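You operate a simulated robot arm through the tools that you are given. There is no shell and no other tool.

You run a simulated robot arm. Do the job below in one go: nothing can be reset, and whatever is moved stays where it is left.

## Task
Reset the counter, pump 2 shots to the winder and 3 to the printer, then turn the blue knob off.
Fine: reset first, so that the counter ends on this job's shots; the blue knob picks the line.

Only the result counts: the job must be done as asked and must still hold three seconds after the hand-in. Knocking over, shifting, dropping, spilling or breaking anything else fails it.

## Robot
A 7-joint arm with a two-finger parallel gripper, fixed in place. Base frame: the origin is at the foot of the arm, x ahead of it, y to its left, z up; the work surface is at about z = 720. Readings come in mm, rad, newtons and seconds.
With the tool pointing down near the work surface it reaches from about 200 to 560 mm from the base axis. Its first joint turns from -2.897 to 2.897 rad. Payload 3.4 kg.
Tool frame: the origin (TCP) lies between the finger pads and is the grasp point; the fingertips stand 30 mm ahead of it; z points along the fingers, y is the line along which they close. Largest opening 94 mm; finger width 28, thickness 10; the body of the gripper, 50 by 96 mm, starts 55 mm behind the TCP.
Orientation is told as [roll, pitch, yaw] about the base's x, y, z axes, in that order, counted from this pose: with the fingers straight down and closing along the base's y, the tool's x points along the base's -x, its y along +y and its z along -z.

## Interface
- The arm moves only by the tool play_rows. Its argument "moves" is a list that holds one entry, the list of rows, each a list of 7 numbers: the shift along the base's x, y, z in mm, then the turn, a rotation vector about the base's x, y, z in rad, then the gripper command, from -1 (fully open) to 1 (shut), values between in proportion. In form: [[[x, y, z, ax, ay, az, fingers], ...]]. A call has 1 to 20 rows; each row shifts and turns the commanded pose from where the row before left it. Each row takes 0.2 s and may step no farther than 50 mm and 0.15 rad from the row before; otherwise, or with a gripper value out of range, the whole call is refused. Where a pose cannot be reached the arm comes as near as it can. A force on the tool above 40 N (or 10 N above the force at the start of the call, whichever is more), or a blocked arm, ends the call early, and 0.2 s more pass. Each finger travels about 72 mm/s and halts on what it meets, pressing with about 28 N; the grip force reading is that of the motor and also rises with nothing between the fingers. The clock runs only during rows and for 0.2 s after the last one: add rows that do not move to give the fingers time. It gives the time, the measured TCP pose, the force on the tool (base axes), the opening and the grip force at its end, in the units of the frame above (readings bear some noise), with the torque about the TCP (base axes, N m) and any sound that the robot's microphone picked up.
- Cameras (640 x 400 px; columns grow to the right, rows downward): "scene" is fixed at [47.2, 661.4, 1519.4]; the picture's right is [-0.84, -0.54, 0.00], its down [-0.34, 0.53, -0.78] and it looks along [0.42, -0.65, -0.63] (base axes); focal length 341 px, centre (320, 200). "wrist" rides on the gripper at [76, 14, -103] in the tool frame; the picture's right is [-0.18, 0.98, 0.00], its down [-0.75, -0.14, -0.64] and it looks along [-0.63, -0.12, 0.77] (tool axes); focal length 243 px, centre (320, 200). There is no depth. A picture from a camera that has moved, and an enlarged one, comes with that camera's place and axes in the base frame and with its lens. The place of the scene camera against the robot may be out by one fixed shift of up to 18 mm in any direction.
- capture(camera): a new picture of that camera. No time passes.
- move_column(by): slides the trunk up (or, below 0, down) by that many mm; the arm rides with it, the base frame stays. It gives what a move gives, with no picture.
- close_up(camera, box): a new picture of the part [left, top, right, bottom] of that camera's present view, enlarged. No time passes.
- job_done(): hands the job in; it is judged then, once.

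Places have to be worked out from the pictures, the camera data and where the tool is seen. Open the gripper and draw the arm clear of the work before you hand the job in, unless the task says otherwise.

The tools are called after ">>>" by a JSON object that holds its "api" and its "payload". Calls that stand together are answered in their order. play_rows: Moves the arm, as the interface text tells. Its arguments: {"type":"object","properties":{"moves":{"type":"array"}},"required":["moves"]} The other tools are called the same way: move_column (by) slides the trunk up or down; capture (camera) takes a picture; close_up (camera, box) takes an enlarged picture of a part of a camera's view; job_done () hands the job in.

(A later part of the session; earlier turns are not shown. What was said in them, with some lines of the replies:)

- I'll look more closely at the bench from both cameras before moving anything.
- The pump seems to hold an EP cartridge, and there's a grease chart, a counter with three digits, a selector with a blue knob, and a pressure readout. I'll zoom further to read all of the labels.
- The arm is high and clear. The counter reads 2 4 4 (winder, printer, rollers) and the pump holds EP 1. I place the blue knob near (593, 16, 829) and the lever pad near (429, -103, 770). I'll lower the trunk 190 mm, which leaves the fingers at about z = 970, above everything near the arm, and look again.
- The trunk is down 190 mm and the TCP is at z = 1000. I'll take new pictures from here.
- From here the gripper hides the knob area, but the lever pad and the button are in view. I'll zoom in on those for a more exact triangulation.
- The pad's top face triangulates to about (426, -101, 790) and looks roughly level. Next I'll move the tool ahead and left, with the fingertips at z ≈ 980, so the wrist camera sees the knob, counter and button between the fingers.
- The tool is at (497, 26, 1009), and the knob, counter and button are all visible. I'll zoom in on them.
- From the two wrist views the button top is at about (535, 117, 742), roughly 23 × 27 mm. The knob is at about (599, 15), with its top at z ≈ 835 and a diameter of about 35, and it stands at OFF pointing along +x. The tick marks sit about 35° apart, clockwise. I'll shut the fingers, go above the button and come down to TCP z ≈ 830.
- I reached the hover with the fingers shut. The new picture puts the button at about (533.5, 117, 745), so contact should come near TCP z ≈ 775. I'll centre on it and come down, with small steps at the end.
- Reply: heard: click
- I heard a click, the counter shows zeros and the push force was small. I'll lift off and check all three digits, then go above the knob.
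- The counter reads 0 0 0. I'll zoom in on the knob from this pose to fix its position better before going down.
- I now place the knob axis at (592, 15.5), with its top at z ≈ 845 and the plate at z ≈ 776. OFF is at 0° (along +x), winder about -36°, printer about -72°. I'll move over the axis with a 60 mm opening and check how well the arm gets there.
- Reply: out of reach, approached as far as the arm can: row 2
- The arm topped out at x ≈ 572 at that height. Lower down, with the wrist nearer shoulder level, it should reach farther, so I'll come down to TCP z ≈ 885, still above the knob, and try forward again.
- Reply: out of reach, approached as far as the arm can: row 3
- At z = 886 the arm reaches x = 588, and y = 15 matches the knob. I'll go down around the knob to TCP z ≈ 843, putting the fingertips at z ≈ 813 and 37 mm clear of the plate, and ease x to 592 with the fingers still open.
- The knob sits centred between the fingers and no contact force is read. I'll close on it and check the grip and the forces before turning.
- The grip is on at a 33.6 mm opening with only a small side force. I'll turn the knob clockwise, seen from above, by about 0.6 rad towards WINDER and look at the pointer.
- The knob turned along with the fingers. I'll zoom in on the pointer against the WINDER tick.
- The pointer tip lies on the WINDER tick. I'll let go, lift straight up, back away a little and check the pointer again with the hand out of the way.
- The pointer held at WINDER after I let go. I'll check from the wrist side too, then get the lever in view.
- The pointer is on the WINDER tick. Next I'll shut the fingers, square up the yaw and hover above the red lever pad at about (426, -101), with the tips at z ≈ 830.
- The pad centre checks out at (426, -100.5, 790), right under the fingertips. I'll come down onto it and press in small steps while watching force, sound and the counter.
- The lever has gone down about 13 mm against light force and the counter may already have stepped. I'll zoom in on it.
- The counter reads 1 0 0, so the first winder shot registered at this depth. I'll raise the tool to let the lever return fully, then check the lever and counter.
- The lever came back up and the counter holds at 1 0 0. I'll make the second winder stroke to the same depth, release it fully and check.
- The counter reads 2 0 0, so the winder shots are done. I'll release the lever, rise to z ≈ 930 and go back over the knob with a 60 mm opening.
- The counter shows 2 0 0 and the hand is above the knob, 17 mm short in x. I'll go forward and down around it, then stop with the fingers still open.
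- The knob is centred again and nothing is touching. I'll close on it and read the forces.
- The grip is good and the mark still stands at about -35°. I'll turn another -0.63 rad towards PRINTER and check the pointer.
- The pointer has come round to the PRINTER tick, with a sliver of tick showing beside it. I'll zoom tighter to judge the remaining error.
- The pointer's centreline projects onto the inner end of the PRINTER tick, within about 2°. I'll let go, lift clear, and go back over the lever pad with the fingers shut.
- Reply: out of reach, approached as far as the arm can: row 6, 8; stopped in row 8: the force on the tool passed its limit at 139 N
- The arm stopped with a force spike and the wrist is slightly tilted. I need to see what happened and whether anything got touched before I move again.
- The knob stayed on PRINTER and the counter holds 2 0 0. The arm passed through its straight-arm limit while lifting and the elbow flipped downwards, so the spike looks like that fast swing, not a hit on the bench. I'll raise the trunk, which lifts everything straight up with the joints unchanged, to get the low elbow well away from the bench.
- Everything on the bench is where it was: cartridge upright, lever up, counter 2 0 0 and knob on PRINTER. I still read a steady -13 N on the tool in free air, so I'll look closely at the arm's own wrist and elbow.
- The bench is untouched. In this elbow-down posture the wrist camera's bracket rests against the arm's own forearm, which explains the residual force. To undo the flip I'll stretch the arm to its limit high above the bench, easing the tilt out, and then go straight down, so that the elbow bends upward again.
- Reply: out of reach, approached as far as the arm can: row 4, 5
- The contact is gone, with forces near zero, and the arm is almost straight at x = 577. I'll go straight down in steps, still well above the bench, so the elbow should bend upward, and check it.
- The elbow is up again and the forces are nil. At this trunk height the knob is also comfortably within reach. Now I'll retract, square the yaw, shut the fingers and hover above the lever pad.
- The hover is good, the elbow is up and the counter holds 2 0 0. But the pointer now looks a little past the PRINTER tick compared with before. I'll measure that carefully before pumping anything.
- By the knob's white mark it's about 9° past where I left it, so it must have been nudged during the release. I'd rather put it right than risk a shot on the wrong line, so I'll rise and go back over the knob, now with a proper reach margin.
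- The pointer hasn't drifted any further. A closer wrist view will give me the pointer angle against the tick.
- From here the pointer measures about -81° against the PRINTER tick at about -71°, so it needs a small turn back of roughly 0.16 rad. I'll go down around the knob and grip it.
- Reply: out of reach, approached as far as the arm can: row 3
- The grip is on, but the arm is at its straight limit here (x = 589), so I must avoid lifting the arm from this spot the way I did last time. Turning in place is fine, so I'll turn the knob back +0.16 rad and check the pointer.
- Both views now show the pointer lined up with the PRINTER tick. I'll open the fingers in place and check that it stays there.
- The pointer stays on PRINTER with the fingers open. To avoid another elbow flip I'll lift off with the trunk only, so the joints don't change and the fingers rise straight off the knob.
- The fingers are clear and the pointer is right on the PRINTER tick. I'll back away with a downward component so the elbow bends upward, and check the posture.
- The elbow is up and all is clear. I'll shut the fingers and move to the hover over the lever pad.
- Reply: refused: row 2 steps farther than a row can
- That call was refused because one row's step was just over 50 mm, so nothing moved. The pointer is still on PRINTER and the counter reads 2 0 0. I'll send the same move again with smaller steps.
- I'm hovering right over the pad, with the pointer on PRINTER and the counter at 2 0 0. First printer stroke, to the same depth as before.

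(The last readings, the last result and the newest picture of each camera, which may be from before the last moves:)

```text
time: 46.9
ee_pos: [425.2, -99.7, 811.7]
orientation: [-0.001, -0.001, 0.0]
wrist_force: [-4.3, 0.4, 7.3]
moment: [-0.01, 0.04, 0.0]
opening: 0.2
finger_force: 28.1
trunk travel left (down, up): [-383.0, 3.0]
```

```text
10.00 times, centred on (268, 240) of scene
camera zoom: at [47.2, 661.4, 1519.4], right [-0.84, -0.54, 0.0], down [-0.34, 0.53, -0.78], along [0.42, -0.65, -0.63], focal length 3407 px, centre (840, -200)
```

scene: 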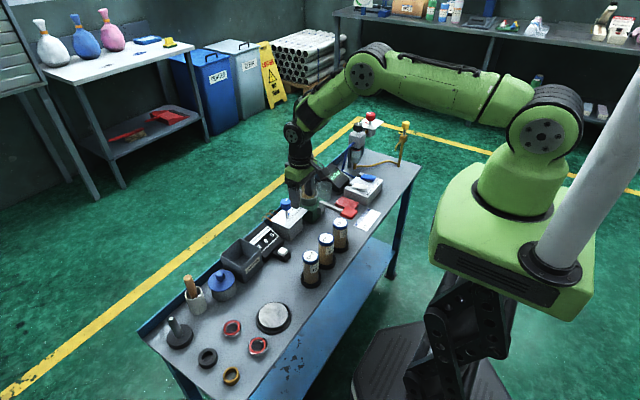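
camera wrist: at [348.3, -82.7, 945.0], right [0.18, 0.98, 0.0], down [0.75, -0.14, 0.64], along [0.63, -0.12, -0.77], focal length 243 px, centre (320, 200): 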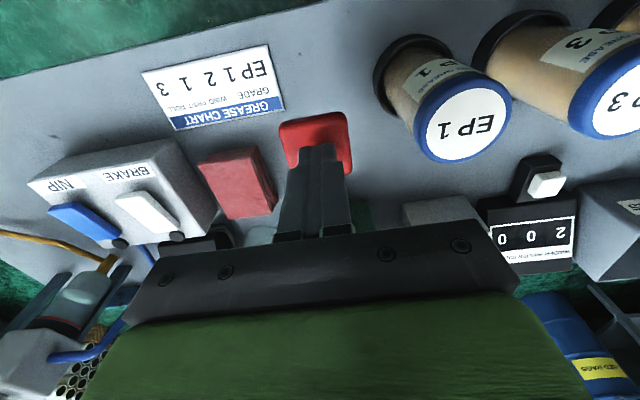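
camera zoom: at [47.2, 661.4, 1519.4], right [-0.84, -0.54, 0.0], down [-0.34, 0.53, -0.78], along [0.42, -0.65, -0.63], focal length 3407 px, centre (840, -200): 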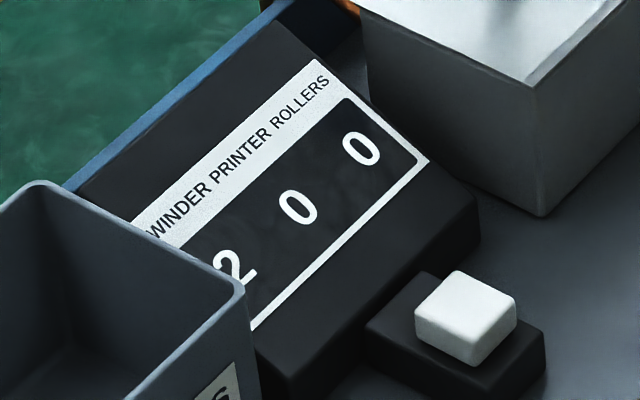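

This press reached only z = 811.7, shallower than the 807 that counted before, and the counter hasn't stepped. I'll press a few mm deeper.

>>> {"api": "play_rows", "payload": {"moves": [[[0, 0, -3, 0, 0, 0, 1], [0, 0, -3, 0, 0, 0, 1], [0, 0, 0, 0, 0, 0, 1]]]}}

>>> {"api": "close_up", "payload": {"camera": "scene", "box": [236, 220, 300, 260]}}

```text
time: 47.7
ee_pos: [426.0, -100.8, 803.0]
orientation: [-0.001, 0.001, 0.001]
wrist_force: [-5.9, 0.8, 7.6]
moment: [0.03, 0.03, 0.05]
opening: 0.0
finger_force: 27.9
trunk travel left (down, up): [-383.0, 3.0]
```

```text
10.00 times, centred on (268, 240) of scene
camera zoom: at [47.2, 661.4, 1519.4], right [-0.84, -0.54, 0.0], down [-0.34, 0.53, -0.78], along [0.42, -0.65, -0.63], focal length 3407 px, centre (840, -200)
```

zoom: 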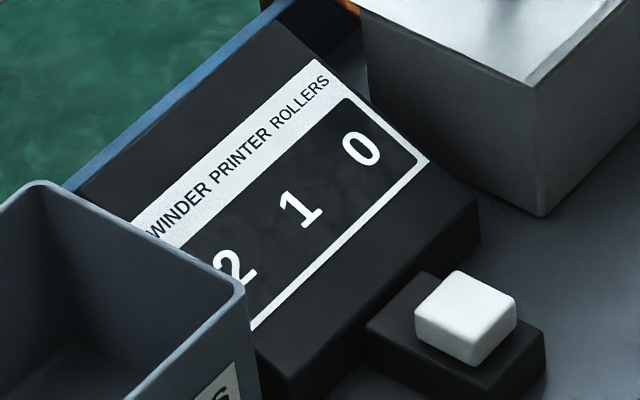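

The counter reads 2 1 0, so the first printer shot counted. I'll release fully, wait for the lever to come up, then press again to the deeper point.

>>> {"api": "play_rows", "payload": {"moves": [[[0, 0, 12, 0, 0, 0, 1], [0, 0, 12, 0, 0, 0, 1], [0, 0, 16, 0, 0, 0, 1], [0, 0, 0, 0, 0, 0, 1], [0, 0, 0, 0, 0, 0, 1]]]}}

>>> {"api": "close_up", "payload": {"camera": "scene", "box": [236, 220, 300, 260]}}

>>> {"api": "close_up", "payload": {"camera": "scene", "box": [280, 170, 376, 230]}}

```text
time: 48.9
ee_pos: [427.1, -99.1, 842.4]
orientation: [-0.001, 0.002, 0.001]
wrist_force: [-0.4, -0.6, 0.6]
moment: [0.0, 0.01, -0.03]
opening: 0.0
finger_force: 28.2
trunk travel left (down, up): [-383.0, 3.0]
```

```text
10.00 times, centred on (268, 240) of scene
camera zoom: at [47.2, 661.4, 1519.4], right [-0.84, -0.54, 0.0], down [-0.34, 0.53, -0.78], along [0.42, -0.65, -0.63], focal length 3407 px, centre (840, -200)
```

zoom: 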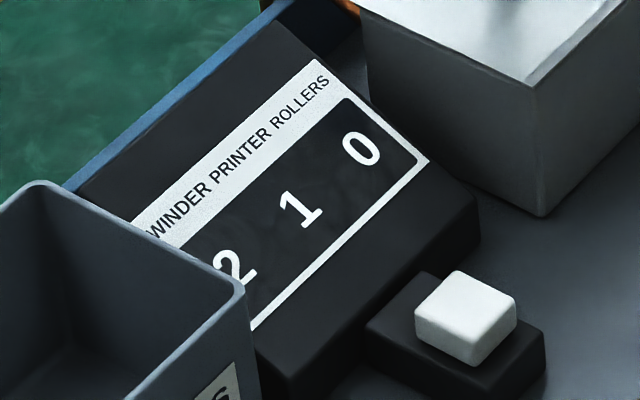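

```text
6.67 times, centred on (328, 200) of scene
camera zoom: at [47.2, 661.4, 1519.4], right [-0.84, -0.54, 0.0], down [-0.34, 0.53, -0.78], along [0.42, -0.65, -0.63], focal length 2271 px, centre (267, 200)
```

zoom: 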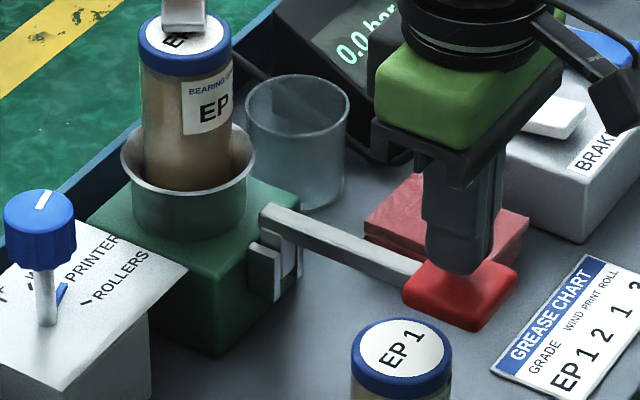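

The lever is back up, the counter holds 2 1 0 and the pointer is still on PRINTER. Second printer stroke, to z ≈ 802.

>>> {"api": "play_rows", "payload": {"moves": [[[0, 0, -16, 0, 0, 0, 1], [0, 0, -6, 0, 0, 0, 1], [0, 0, -6, 0, 0, 0, 1], [0, 0, -6, 0, 0, 0, 1], [0, 0, -6, 0, 0, 0, 1], [0, 0, 0, 0, 0, 0, 1]]]}}

>>> {"api": "close_up", "payload": {"camera": "scene", "box": [236, 220, 300, 260]}}

```text
time: 50.3
ee_pos: [424.0, -100.0, 802.6]
orientation: [-0.003, 0.0, 0.0]
wrist_force: [-4.7, -0.5, 8.5]
moment: [-0.03, 0.02, -0.03]
opening: 0.0
finger_force: 27.9
trunk travel left (down, up): [-383.0, 3.0]
```

```text
10.00 times, centred on (268, 240) of scene
camera zoom: at [47.2, 661.4, 1519.4], right [-0.84, -0.54, 0.0], down [-0.34, 0.53, -0.78], along [0.42, -0.65, -0.63], focal length 3407 px, centre (840, -200)
```

zoom: 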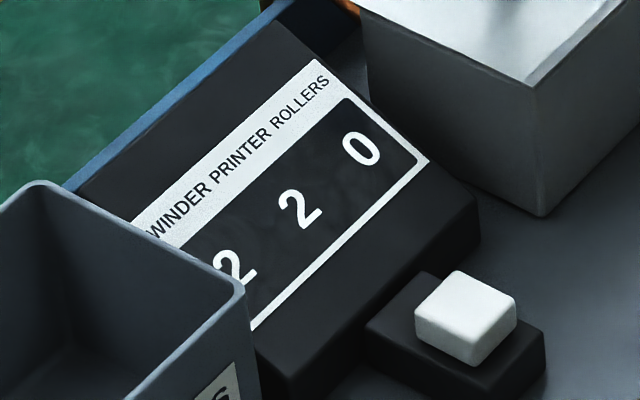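

The counter reads 2 2 0. I'll release and make sure it holds before the last stroke.

>>> {"api": "play_rows", "payload": {"moves": [[[0, 0, 12, 0, 0, 0, 1], [0, 0, 12, 0, 0, 0, 1], [0, 0, 16, 0, 0, 0, 1], [0, 0, 0, 0, 0, 0, 1], [0, 0, 0, 0, 0, 0, 1]]]}}

>>> {"api": "close_up", "payload": {"camera": "scene", "box": [236, 220, 300, 260]}}

>>> {"api": "close_up", "payload": {"camera": "scene", "box": [280, 170, 376, 230]}}

```text
time: 51.5
ee_pos: [428.3, -100.4, 841.8]
orientation: [-0.001, 0.001, -0.001]
wrist_force: [0.8, -0.1, -0.1]
moment: [0.0, 0.0, -0.03]
opening: 0.0
finger_force: 27.5
trunk travel left (down, up): [-383.0, 3.0]
```

```text
10.00 times, centred on (268, 240) of scene
camera zoom: at [47.2, 661.4, 1519.4], right [-0.84, -0.54, 0.0], down [-0.34, 0.53, -0.78], along [0.42, -0.65, -0.63], focal length 3407 px, centre (840, -200)
```

zoom: 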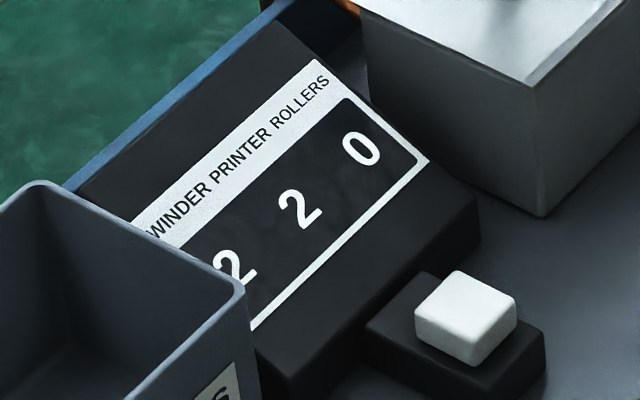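

```text
6.67 times, centred on (328, 200) of scene
camera zoom: at [47.2, 661.4, 1519.4], right [-0.84, -0.54, 0.0], down [-0.34, 0.53, -0.78], along [0.42, -0.65, -0.63], focal length 2271 px, centre (267, 200)
```

zoom: 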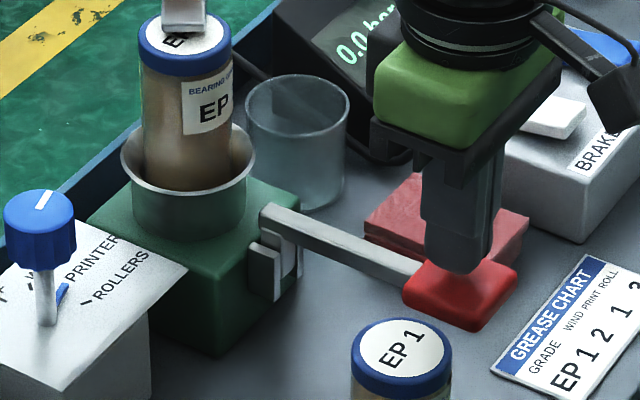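

The counter holds 2 2 0 and the lever is up. Third and last printer stroke.

>>> {"api": "play_rows", "payload": {"moves": [[[0, 0, -16, 0, 0, 0, 1], [0, 0, -6, 0, 0, 0, 1], [0, 0, -6, 0, 0, 0, 1], [0, 0, -6, 0, 0, 0, 1], [0, 0, -6, 0, 0, 0, 1], [0, 0, 0, 0, 0, 0, 1]]]}}

>>> {"api": "close_up", "payload": {"camera": "scene", "box": [236, 220, 300, 260]}}

```text
time: 52.9
ee_pos: [427.3, -101.0, 804.0]
orientation: [-0.002, -0.003, 0.0]
wrist_force: [-3.5, 0.7, 8.7]
moment: [0.04, 0.04, -0.03]
opening: 0.0
finger_force: 27.4
trunk travel left (down, up): [-383.0, 3.0]
```

```text
10.00 times, centred on (268, 240) of scene
camera zoom: at [47.2, 661.4, 1519.4], right [-0.84, -0.54, 0.0], down [-0.34, 0.53, -0.78], along [0.42, -0.65, -0.63], focal length 3407 px, centre (840, -200)
```

zoom: 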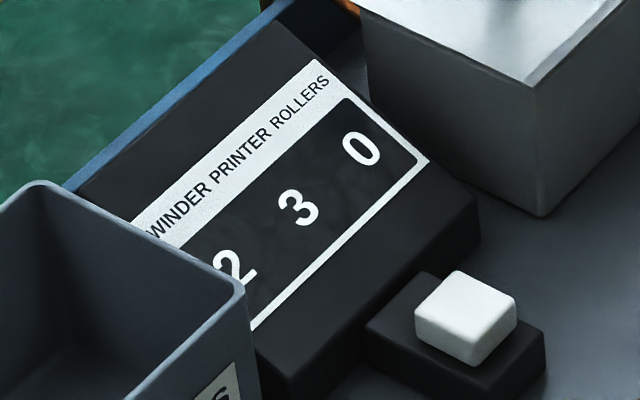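

The counter reads 2 3 0, so all the shots are done. I'll release the lever and raise the arm high at a retracted x, so the trunk can then come down to the height that gives the best reach at the knob.

>>> {"api": "play_rows", "payload": {"moves": [[[0, 0, 15, 0, 0, 0, 1], [0, 0, 35, 0, 0, 0, 1], [0, 0, 45, 0, 0, 0, 1], [0, 0, 45, 0, 0, 0, 1], [12, 25, 40, 0, 0, 0, 0.3], [14, 30, 35, 0, 0, 0, -0.3], [14, 30, 35, 0, 0, 0, -0.3], [16, 30, 35, 0, 0, 0, -0.3], [16, 0, 17, 0, 0, 0, -0.3], [0, 0, 0, 0, 0, 0, -0.3]]]}}

>>> {"api": "capture", "payload": {"camera": "scene"}}

>>> {"api": "close_up", "payload": {"camera": "scene", "box": [220, 140, 420, 265]}}

```text
time: 55.1
ee_pos: [499.3, 16.4, 1106.5]
orientation: [-0.003, 0.002, 0.0]
wrist_force: [-0.4, -0.9, 0.8]
moment: [-0.03, -0.03, 0.02]
opening: 61.1
finger_force: 0.1
trunk travel left (down, up): [-383.0, 3.0]
```

```text
taken
```

scene: 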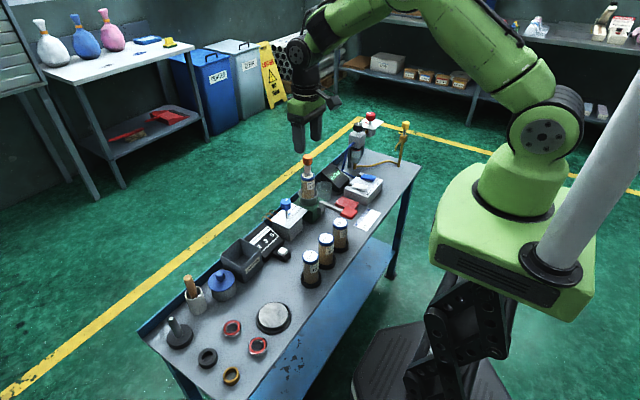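

```text
3.20 times, centred on (320, 202) of scene
camera zoom: at [47.2, 661.4, 1519.4], right [-0.84, -0.54, 0.0], down [-0.34, 0.53, -0.78], along [0.42, -0.65, -0.63], focal length 1090 px, centre (320, 192)
```

zoom: 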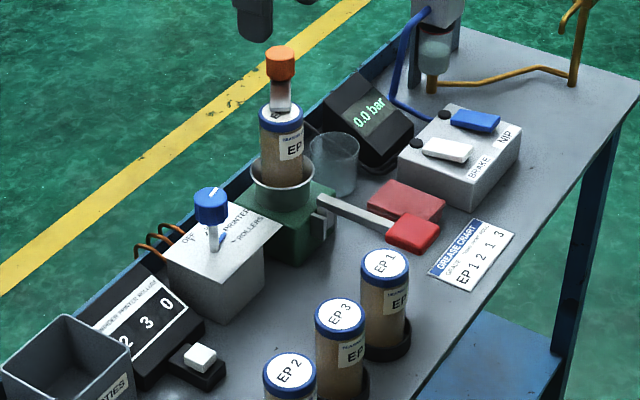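

The counter shows 2 3 0, the lever is up and the elbow is high. I'll lower the trunk 215 mm, bringing the TCP to about (499, 16, 891), short of the knob and above everything there.

>>> {"api": "move_column", "payload": {"by": -215}}

>>> {"api": "capture", "payload": {"camera": "scene"}}

>>> {"api": "capture", "payload": {"camera": "wrist"}}

```text
time: 57.4
ee_pos: [498.6, 16.7, 892.4]
orientation: [0.0, 0.001, -0.002]
wrist_force: [0.0, -0.1, -0.2]
moment: [0.01, -0.01, -0.01]
opening: 61.2
finger_force: 0.1
trunk travel left (down, up): [-168.0, 218.0]
```

```text
taken
```

scene: 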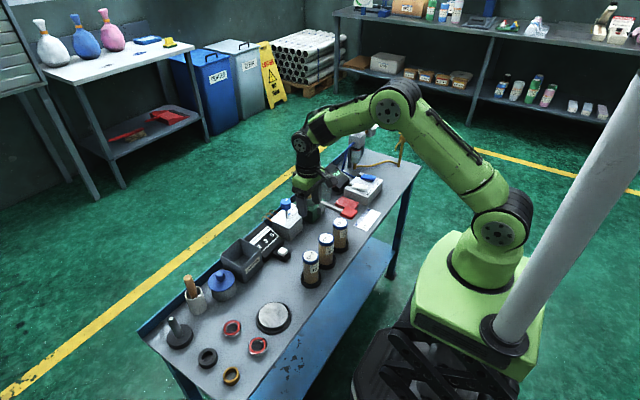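

```text
taken
camera wrist: at [423.2, 31.4, 994.5], right [0.18, 0.98, 0.0], down [0.75, -0.14, 0.64], along [0.63, -0.12, -0.77], focal length 243 px, centre (320, 200)
```

wrist: 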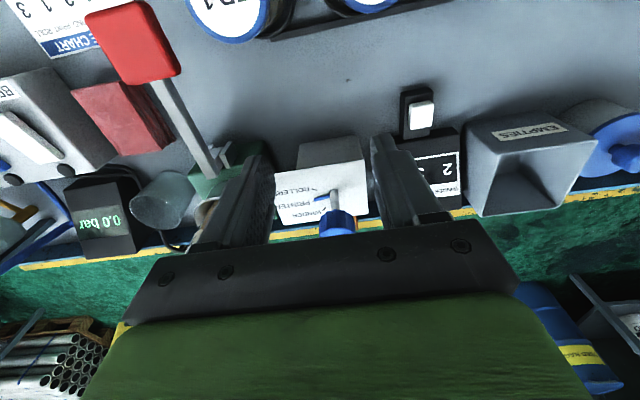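

The posture is good. I'll move over the knob, turning the hand to yaw ≈ -0.62 on the way so the 71° turn back to OFF is centred on the wrist's range.

>>> {"api": "play_rows", "payload": {"moves": [[[30, 0, 0, 0, 0, -0.125, -0.3], [30, 0, 0, 0, 0, -0.125, -0.3], [20, -1, 0, 0, 0, -0.125, -0.3], [10, 0, 0, 0, 0, -0.125, -0.3], [2, 0, 0, 0, 0, -0.12, -0.3], [0, 0, 0, 0, 0, 0, -0.3]]]}}

>>> {"api": "capture", "payload": {"camera": "wrist"}}

>>> {"api": "close_up", "payload": {"camera": "scene", "box": [256, 180, 320, 220]}}

>>> {"api": "capture", "payload": {"camera": "scene"}}

```text
time: 58.8
ee_pos: [592.8, 15.9, 892.6]
orientation: [-0.001, 0.0, -0.621]
wrist_force: [-0.7, 0.3, -0.4]
moment: [0.03, 0.01, 0.04]
opening: 60.9
finger_force: 0.0
trunk travel left (down, up): [-168.0, 218.0]
```

```text
taken
camera wrist: at [539.0, 73.4, 994.1], right [0.72, 0.69, 0.0], down [0.53, -0.55, 0.64], along [0.44, -0.46, -0.77], focal length 243 px, centre (320, 200)
```

wrist: 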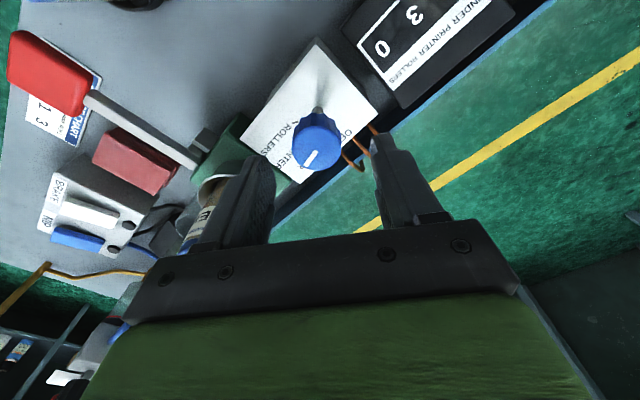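

```text
10.00 times, centred on (288, 200) of scene
camera zoom: at [47.2, 661.4, 1519.4], right [-0.84, -0.54, 0.0], down [-0.34, 0.53, -0.78], along [0.42, -0.65, -0.63], focal length 3407 px, centre (640, 200)
```

zoom: 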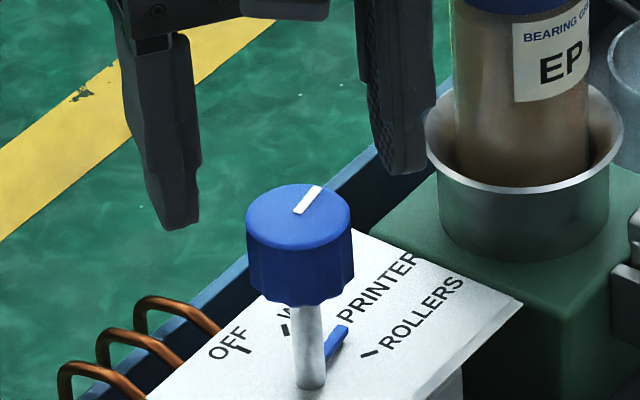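

```text
taken
```

scene: 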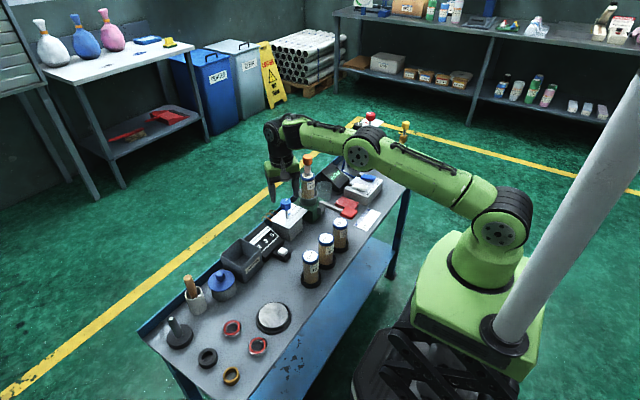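

I reached (593, 16, 893) with no reach warning. I'll go down around the knob and close on it.

>>> {"api": "play_rows", "payload": {"moves": [[[-0.5, 0, -16, 0, 0, 0, -0.3], [0, 0, -16, 0, 0, 0, -0.3], [0, 0, -16, 0, 0, 0, -0.3], [0, 0, 0, 0, 0, 0, -0.3], [0, 0, 0, 0, 0, 0, 0.3], [0, 0, 0, 0, 0, 0, 0.3], [0, 0, 0, 0, 0, 0, 0.6]]]}}

>>> {"api": "close_up", "payload": {"camera": "wrist", "box": [256, 110, 384, 230]}}

```text
time: 60.4
ee_pos: [591.1, 14.2, 845.6]
orientation: [-0.002, 0.002, -0.619]
wrist_force: [-2.1, -1.2, -1.2]
moment: [-0.14, -0.09, -0.01]
opening: 33.3
finger_force: 44.8
trunk travel left (down, up): [-168.0, 218.0]
```

```text
3.33 times, centred on (320, 170) of wrist
camera zoom: at [537.7, 71.4, 947.8], right [0.72, 0.69, 0.0], down [0.53, -0.55, 0.64], along [0.44, -0.46, -0.77], focal length 809 px, centre (320, 300)
```

zoom: 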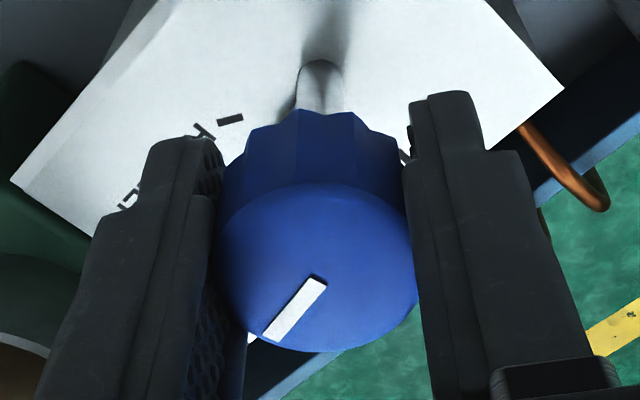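

The mark seems to have shifted relative to the fingers when I closed, possibly the knob's flutes settling into the pads. I'll check the pointer in the scene view before turning.

>>> {"api": "close_up", "payload": {"camera": "scene", "box": [280, 206, 296, 216]}}

>>> {"api": "close_up", "payload": {"camera": "scene", "box": [236, 220, 300, 260]}}

```text
16.00 times, centred on (288, 211) of scene
camera zoom: at [47.2, 661.4, 1519.4], right [-0.84, -0.54, 0.0], down [-0.34, 0.53, -0.78], along [0.42, -0.65, -0.63], focal length 5451 px, centre (832, 24)
```

zoom: 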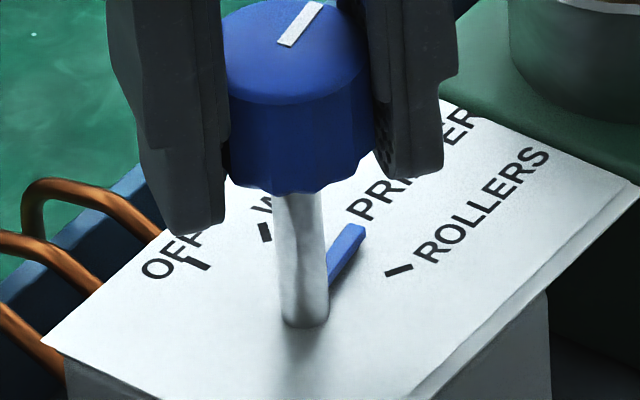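

```text
10.00 times, centred on (268, 240) of scene
camera zoom: at [47.2, 661.4, 1519.4], right [-0.84, -0.54, 0.0], down [-0.34, 0.53, -0.78], along [0.42, -0.65, -0.63], focal length 3407 px, centre (840, -200)
```

zoom: 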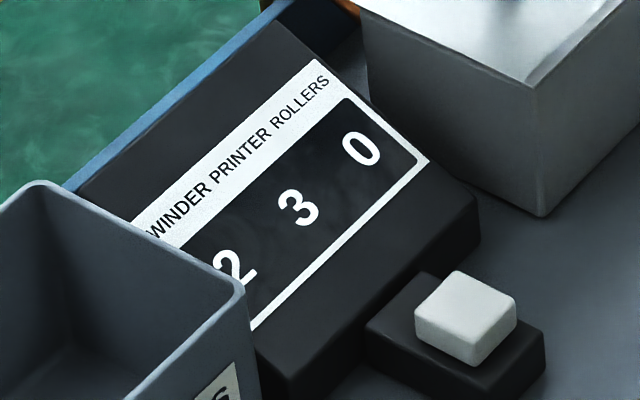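

The counter holds 2 3 0. Gripping nudged the knob to about -80°, which no longer matters since the pumping is over. I'll now turn it counter-clockwise by about 1.36 rad towards OFF and check before the last fine adjustment.

>>> {"api": "play_rows", "payload": {"moves": [[[0, 0, 0, 0, 0, 0.136, 0.6], [0, 0, 0, 0, 0, 0.136, 0.6], [0, 0, 0, 0, 0, 0.136, 0.6], [0, 0, 0, 0, 0, 0.136, 0.6], [0, 0, 0, 0, 0, 0.136, 0.6], [0, 0, 0, 0, 0, 0.136, 0.6], [0, 0, 0, 0, 0, 0.136, 0.6], [0, 0, 0, 0, 0, 0.136, 0.6], [0, 0, 0, 0, 0, 0.136, 0.6], [0, 0, 0, 0, 0, 0.136, 0.6], [0, 0, 0, 0, 0, 0, 0.6]]]}}

>>> {"api": "close_up", "payload": {"camera": "scene", "box": [280, 206, 296, 216]}}

>>> {"api": "close_up", "payload": {"camera": "wrist", "box": [256, 110, 384, 230]}}

>>> {"api": "capture", "payload": {"camera": "scene"}}

```text
time: 62.8
ee_pos: [590.8, 15.3, 844.4]
orientation: [-0.003, -0.001, 0.743]
wrist_force: [5.3, 3.5, 9.2]
moment: [0.08, -0.02, -0.01]
opening: 33.3
finger_force: 45.4
trunk travel left (down, up): [-168.0, 218.0]
```

```text
16.00 times, centred on (288, 211) of scene
camera zoom: at [47.2, 661.4, 1519.4], right [-0.84, -0.54, 0.0], down [-0.34, 0.53, -0.78], along [0.42, -0.65, -0.63], focal length 5451 px, centre (832, 24)
```

zoom: 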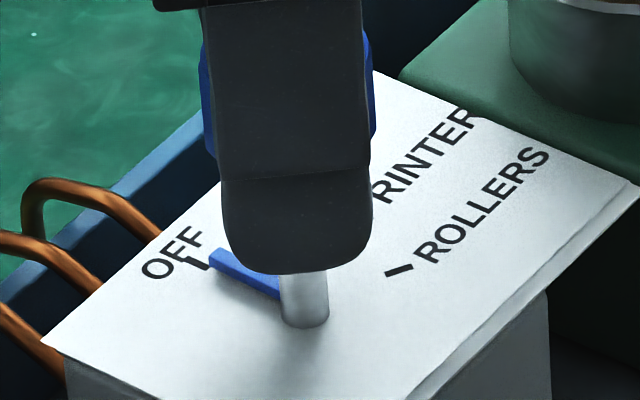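

```text
3.33 times, centred on (320, 170) of wrist
camera zoom: at [525.0, -24.4, 947.6], right [-0.53, 0.85, 0.0], down [0.65, 0.41, 0.64], along [0.55, 0.34, -0.77], focal length 809 px, centre (320, 300)
```

zoom: 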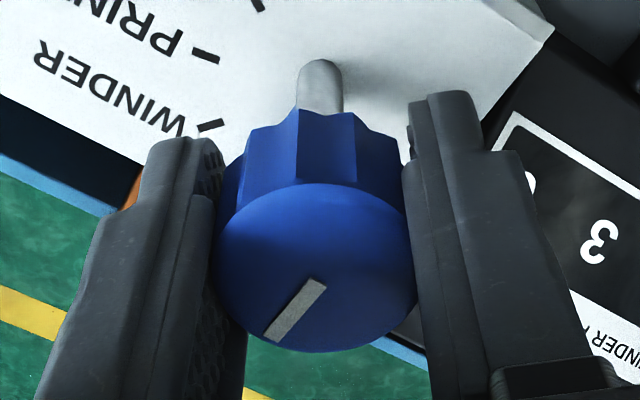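

```text
taken
```

scene: 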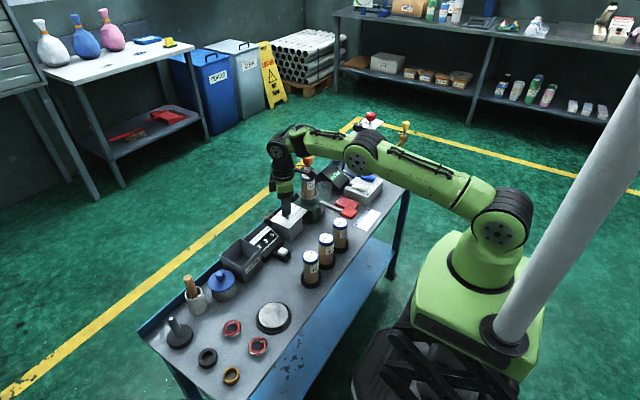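

The pointer is back beside the OFF tick. I'll take the same view as at the very start for a direct comparison.

>>> {"api": "close_up", "payload": {"camera": "scene", "box": [265, 190, 313, 220]}}

```text
13.33 times, centred on (289, 205) of scene
camera zoom: at [47.2, 661.4, 1519.4], right [-0.84, -0.54, 0.0], down [-0.34, 0.53, -0.78], along [0.42, -0.65, -0.63], focal length 4542 px, centre (733, 133)
```

zoom: 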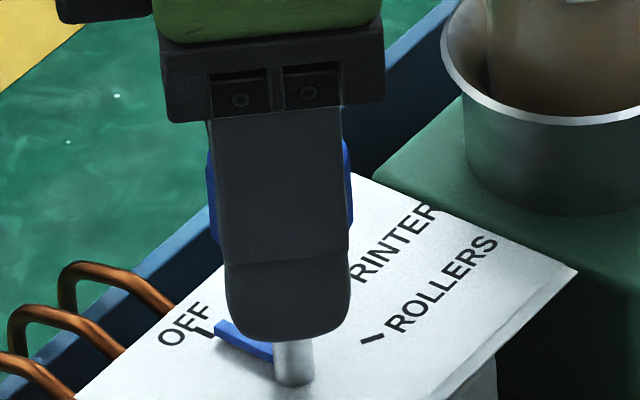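

It matches the starting picture to within about 2°. I'll add +0.03 rad, then open the fingers in place and check.

>>> {"api": "play_rows", "payload": {"moves": [[[0, 0, 0, 0, 0, 0.03, 0.6], [0, 0, 0, 0, 0, 0, 0.6], [0, 0, 0, 0, 0, 0, -0.1], [0, 0, 0, 0, 0, 0, -0.3], [0, 0, 0, 0, 0, 0, -0.3]]]}}

>>> {"api": "close_up", "payload": {"camera": "scene", "box": [265, 190, 313, 220]}}

>>> {"api": "close_up", "payload": {"camera": "wrist", "box": [256, 110, 384, 230]}}

```text
time: 64.0
ee_pos: [590.3, 15.5, 843.9]
orientation: [-0.002, 0.002, 0.77]
wrist_force: [-0.3, 0.5, -0.1]
moment: [-0.03, 0.03, 0.02]
opening: 61.0
finger_force: 0.0
trunk travel left (down, up): [-168.0, 218.0]
```

```text
13.33 times, centred on (289, 205) of scene
camera zoom: at [47.2, 661.4, 1519.4], right [-0.84, -0.54, 0.0], down [-0.34, 0.53, -0.78], along [0.42, -0.65, -0.63], focal length 4542 px, centre (733, 133)
```

zoom: 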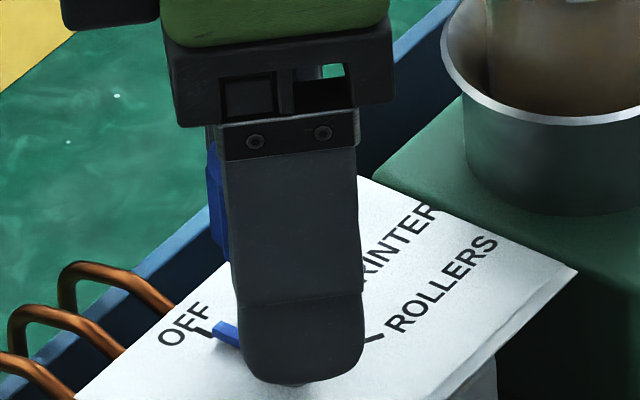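

```text
3.33 times, centred on (320, 170) of wrist
camera zoom: at [526.0, -26.8, 946.4], right [-0.55, 0.83, 0.0], down [0.64, 0.42, 0.64], along [0.54, 0.35, -0.77], focal length 809 px, centre (320, 300)
```

zoom: 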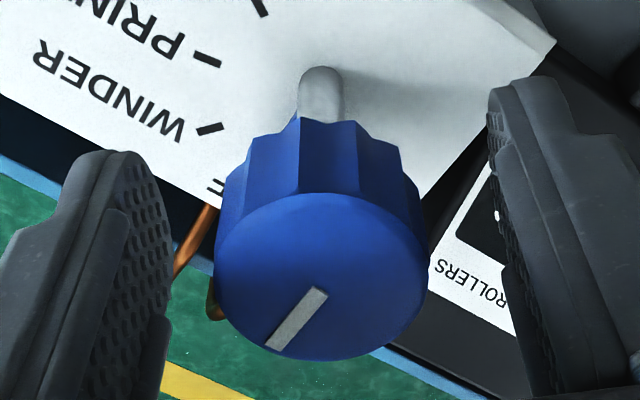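

The knob is at OFF and free of the fingers. I'll lift off with the trunk only again and compare the knob with the starting picture.

>>> {"api": "move_column", "payload": {"by": 95}}

>>> {"api": "close_up", "payload": {"camera": "scene", "box": [265, 190, 313, 220]}}

>>> {"api": "capture", "payload": {"camera": "scene"}}

```text
time: 65.3
ee_pos: [590.2, 16.1, 938.2]
orientation: [-0.001, 0.001, 0.771]
wrist_force: [-0.7, 0.1, -0.4]
moment: [0.03, -0.01, 0.01]
opening: 61.4
finger_force: 0.0
trunk travel left (down, up): [-263.0, 123.0]
```

```text
13.33 times, centred on (289, 205) of scene
camera zoom: at [47.2, 661.4, 1519.4], right [-0.84, -0.54, 0.0], down [-0.34, 0.53, -0.78], along [0.42, -0.65, -0.63], focal length 4542 px, centre (733, 133)
```

zoom: 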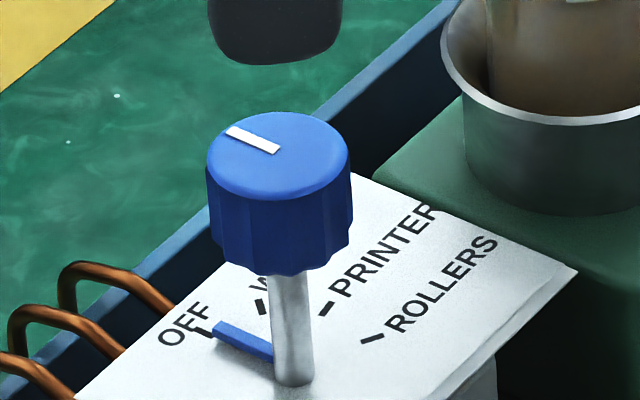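

```text
taken
```

scene: 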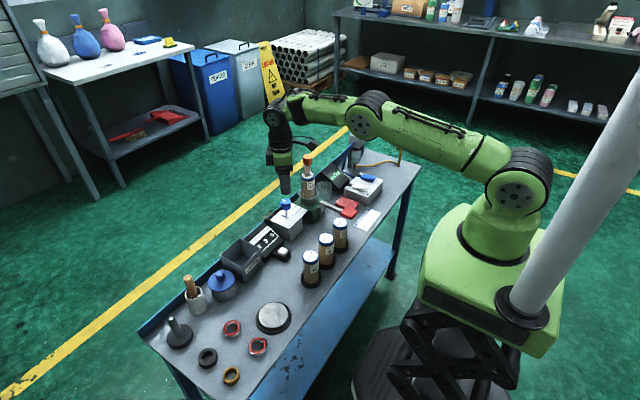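

The knob looks just as it did at the start, pointing to OFF. I'll back away with a slight downward step first to keep the elbow up, then retract, rise, and open the gripper.

>>> {"api": "play_rows", "payload": {"moves": [[[-14, 0, -15, 0, 0, -0.1, -0.3], [-25, 0, -5, 0, 0, -0.12, -0.3], [-40, 0, 0, 0, 0, -0.13, -0.3], [-40, 0, 20, 0, 0, -0.14, -0.3], [-40, 0, 30, 0, 0, -0.14, -0.6], [-30, 0, 40, 0, 0, -0.14, -1], [0, 0, 45, 0, 0, 0, -1], [0, 0, 45, 0, 0, 0, -1], [0, 0, 0, 0, 0, 0, -1], [0, 0, 0, 0, 0, 0, -1]]]}}

>>> {"api": "capture", "payload": {"camera": "scene"}}

>>> {"api": "close_up", "payload": {"camera": "scene", "box": [220, 140, 420, 265]}}

>>> {"api": "close_up", "payload": {"camera": "scene", "box": [236, 220, 300, 260]}}

>>> {"api": "close_up", "payload": {"camera": "scene", "box": [265, 190, 313, 220]}}

```text
time: 67.5
ee_pos: [402.6, 16.7, 1096.7]
orientation: [-0.003, 0.0, -0.001]
wrist_force: [0.9, -0.2, -0.2]
moment: [-0.02, 0.01, -0.03]
opening: 94.2
finger_force: 0.0
trunk travel left (down, up): [-263.0, 123.0]
```

```text
taken
```

scene: 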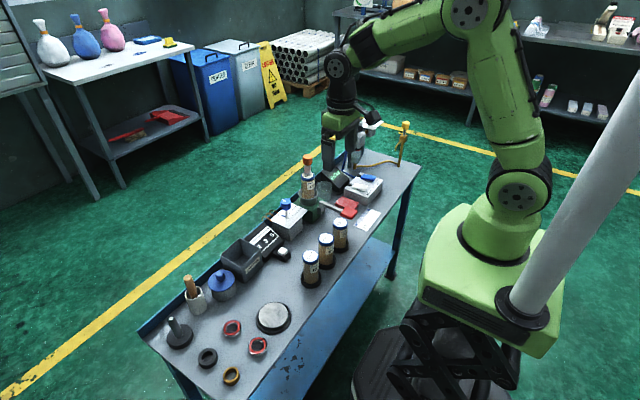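

```text
3.20 times, centred on (320, 202) of scene
camera zoom: at [47.2, 661.4, 1519.4], right [-0.84, -0.54, 0.0], down [-0.34, 0.53, -0.78], along [0.42, -0.65, -0.63], focal length 1090 px, centre (320, 192)
```

zoom: 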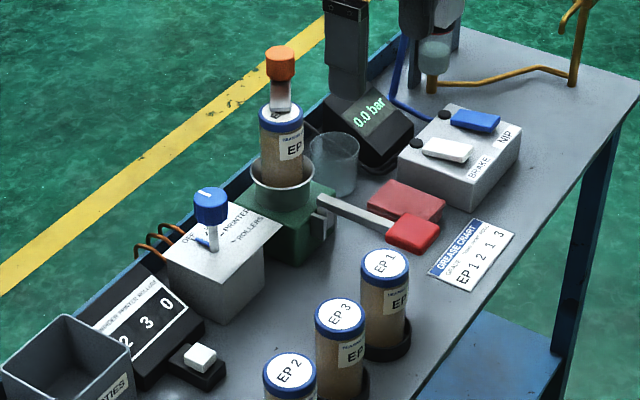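

```text
10.00 times, centred on (268, 240) of scene
camera zoom: at [47.2, 661.4, 1519.4], right [-0.84, -0.54, 0.0], down [-0.34, 0.53, -0.78], along [0.42, -0.65, -0.63], focal length 3407 px, centre (840, -200)
```

zoom: 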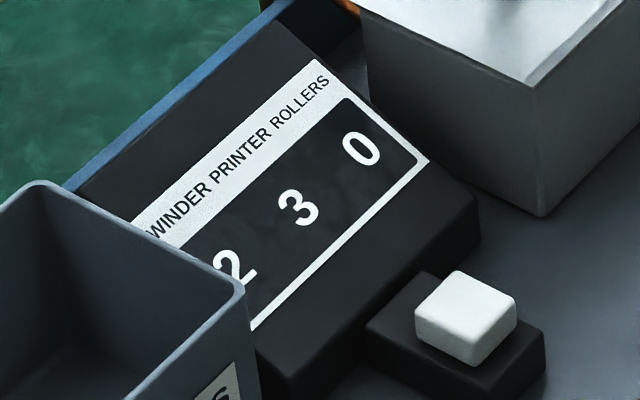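

```text
13.33 times, centred on (289, 205) of scene
camera zoom: at [47.2, 661.4, 1519.4], right [-0.84, -0.54, 0.0], down [-0.34, 0.53, -0.78], along [0.42, -0.65, -0.63], focal length 4542 px, centre (733, 133)
```

zoom: 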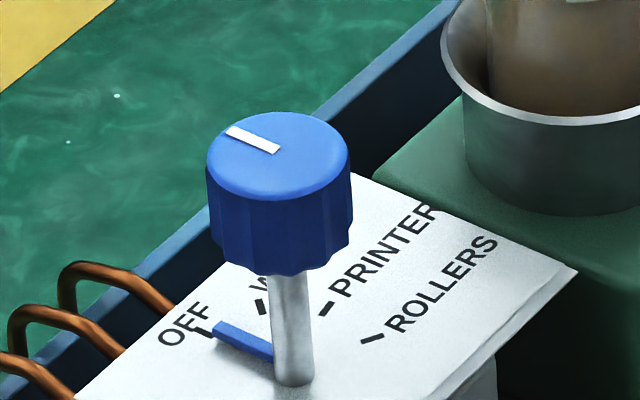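

The counter reads winder 2, printer 3, rollers 0, and the blue knob is at OFF. The lever is up, everything else on the bench is in its place, and the gripper is open and well clear. I'm handing the job in.

>>> {"api": "job_done", "payload": {}}

```text
The job is handed in.
```

I reset the counter, pumped 2 shots to the winder and 3 to the printer, and turned the blue knob back to OFF. At hand-in the counter read winder 2, printer 3, rollers 0. The lever was up, and the gripper was open and clear of the bench.

Two things went off plan:

- **Arm stop:** After I first set the knob to PRINTER, the arm swung through its straight-arm limit while lifting. It stopped on a 139 N force reading. The pictures afterwards showed nothing on the bench out of place.
- **Knob nudged twice:** After that stop the knob sat about 10° past the PRINTER tick. I set it back on the tick before pumping any printer shots. It slipped again when I gripped it to turn it off, but the pumping was already done. At the end the knob matched its starting picture at OFF.
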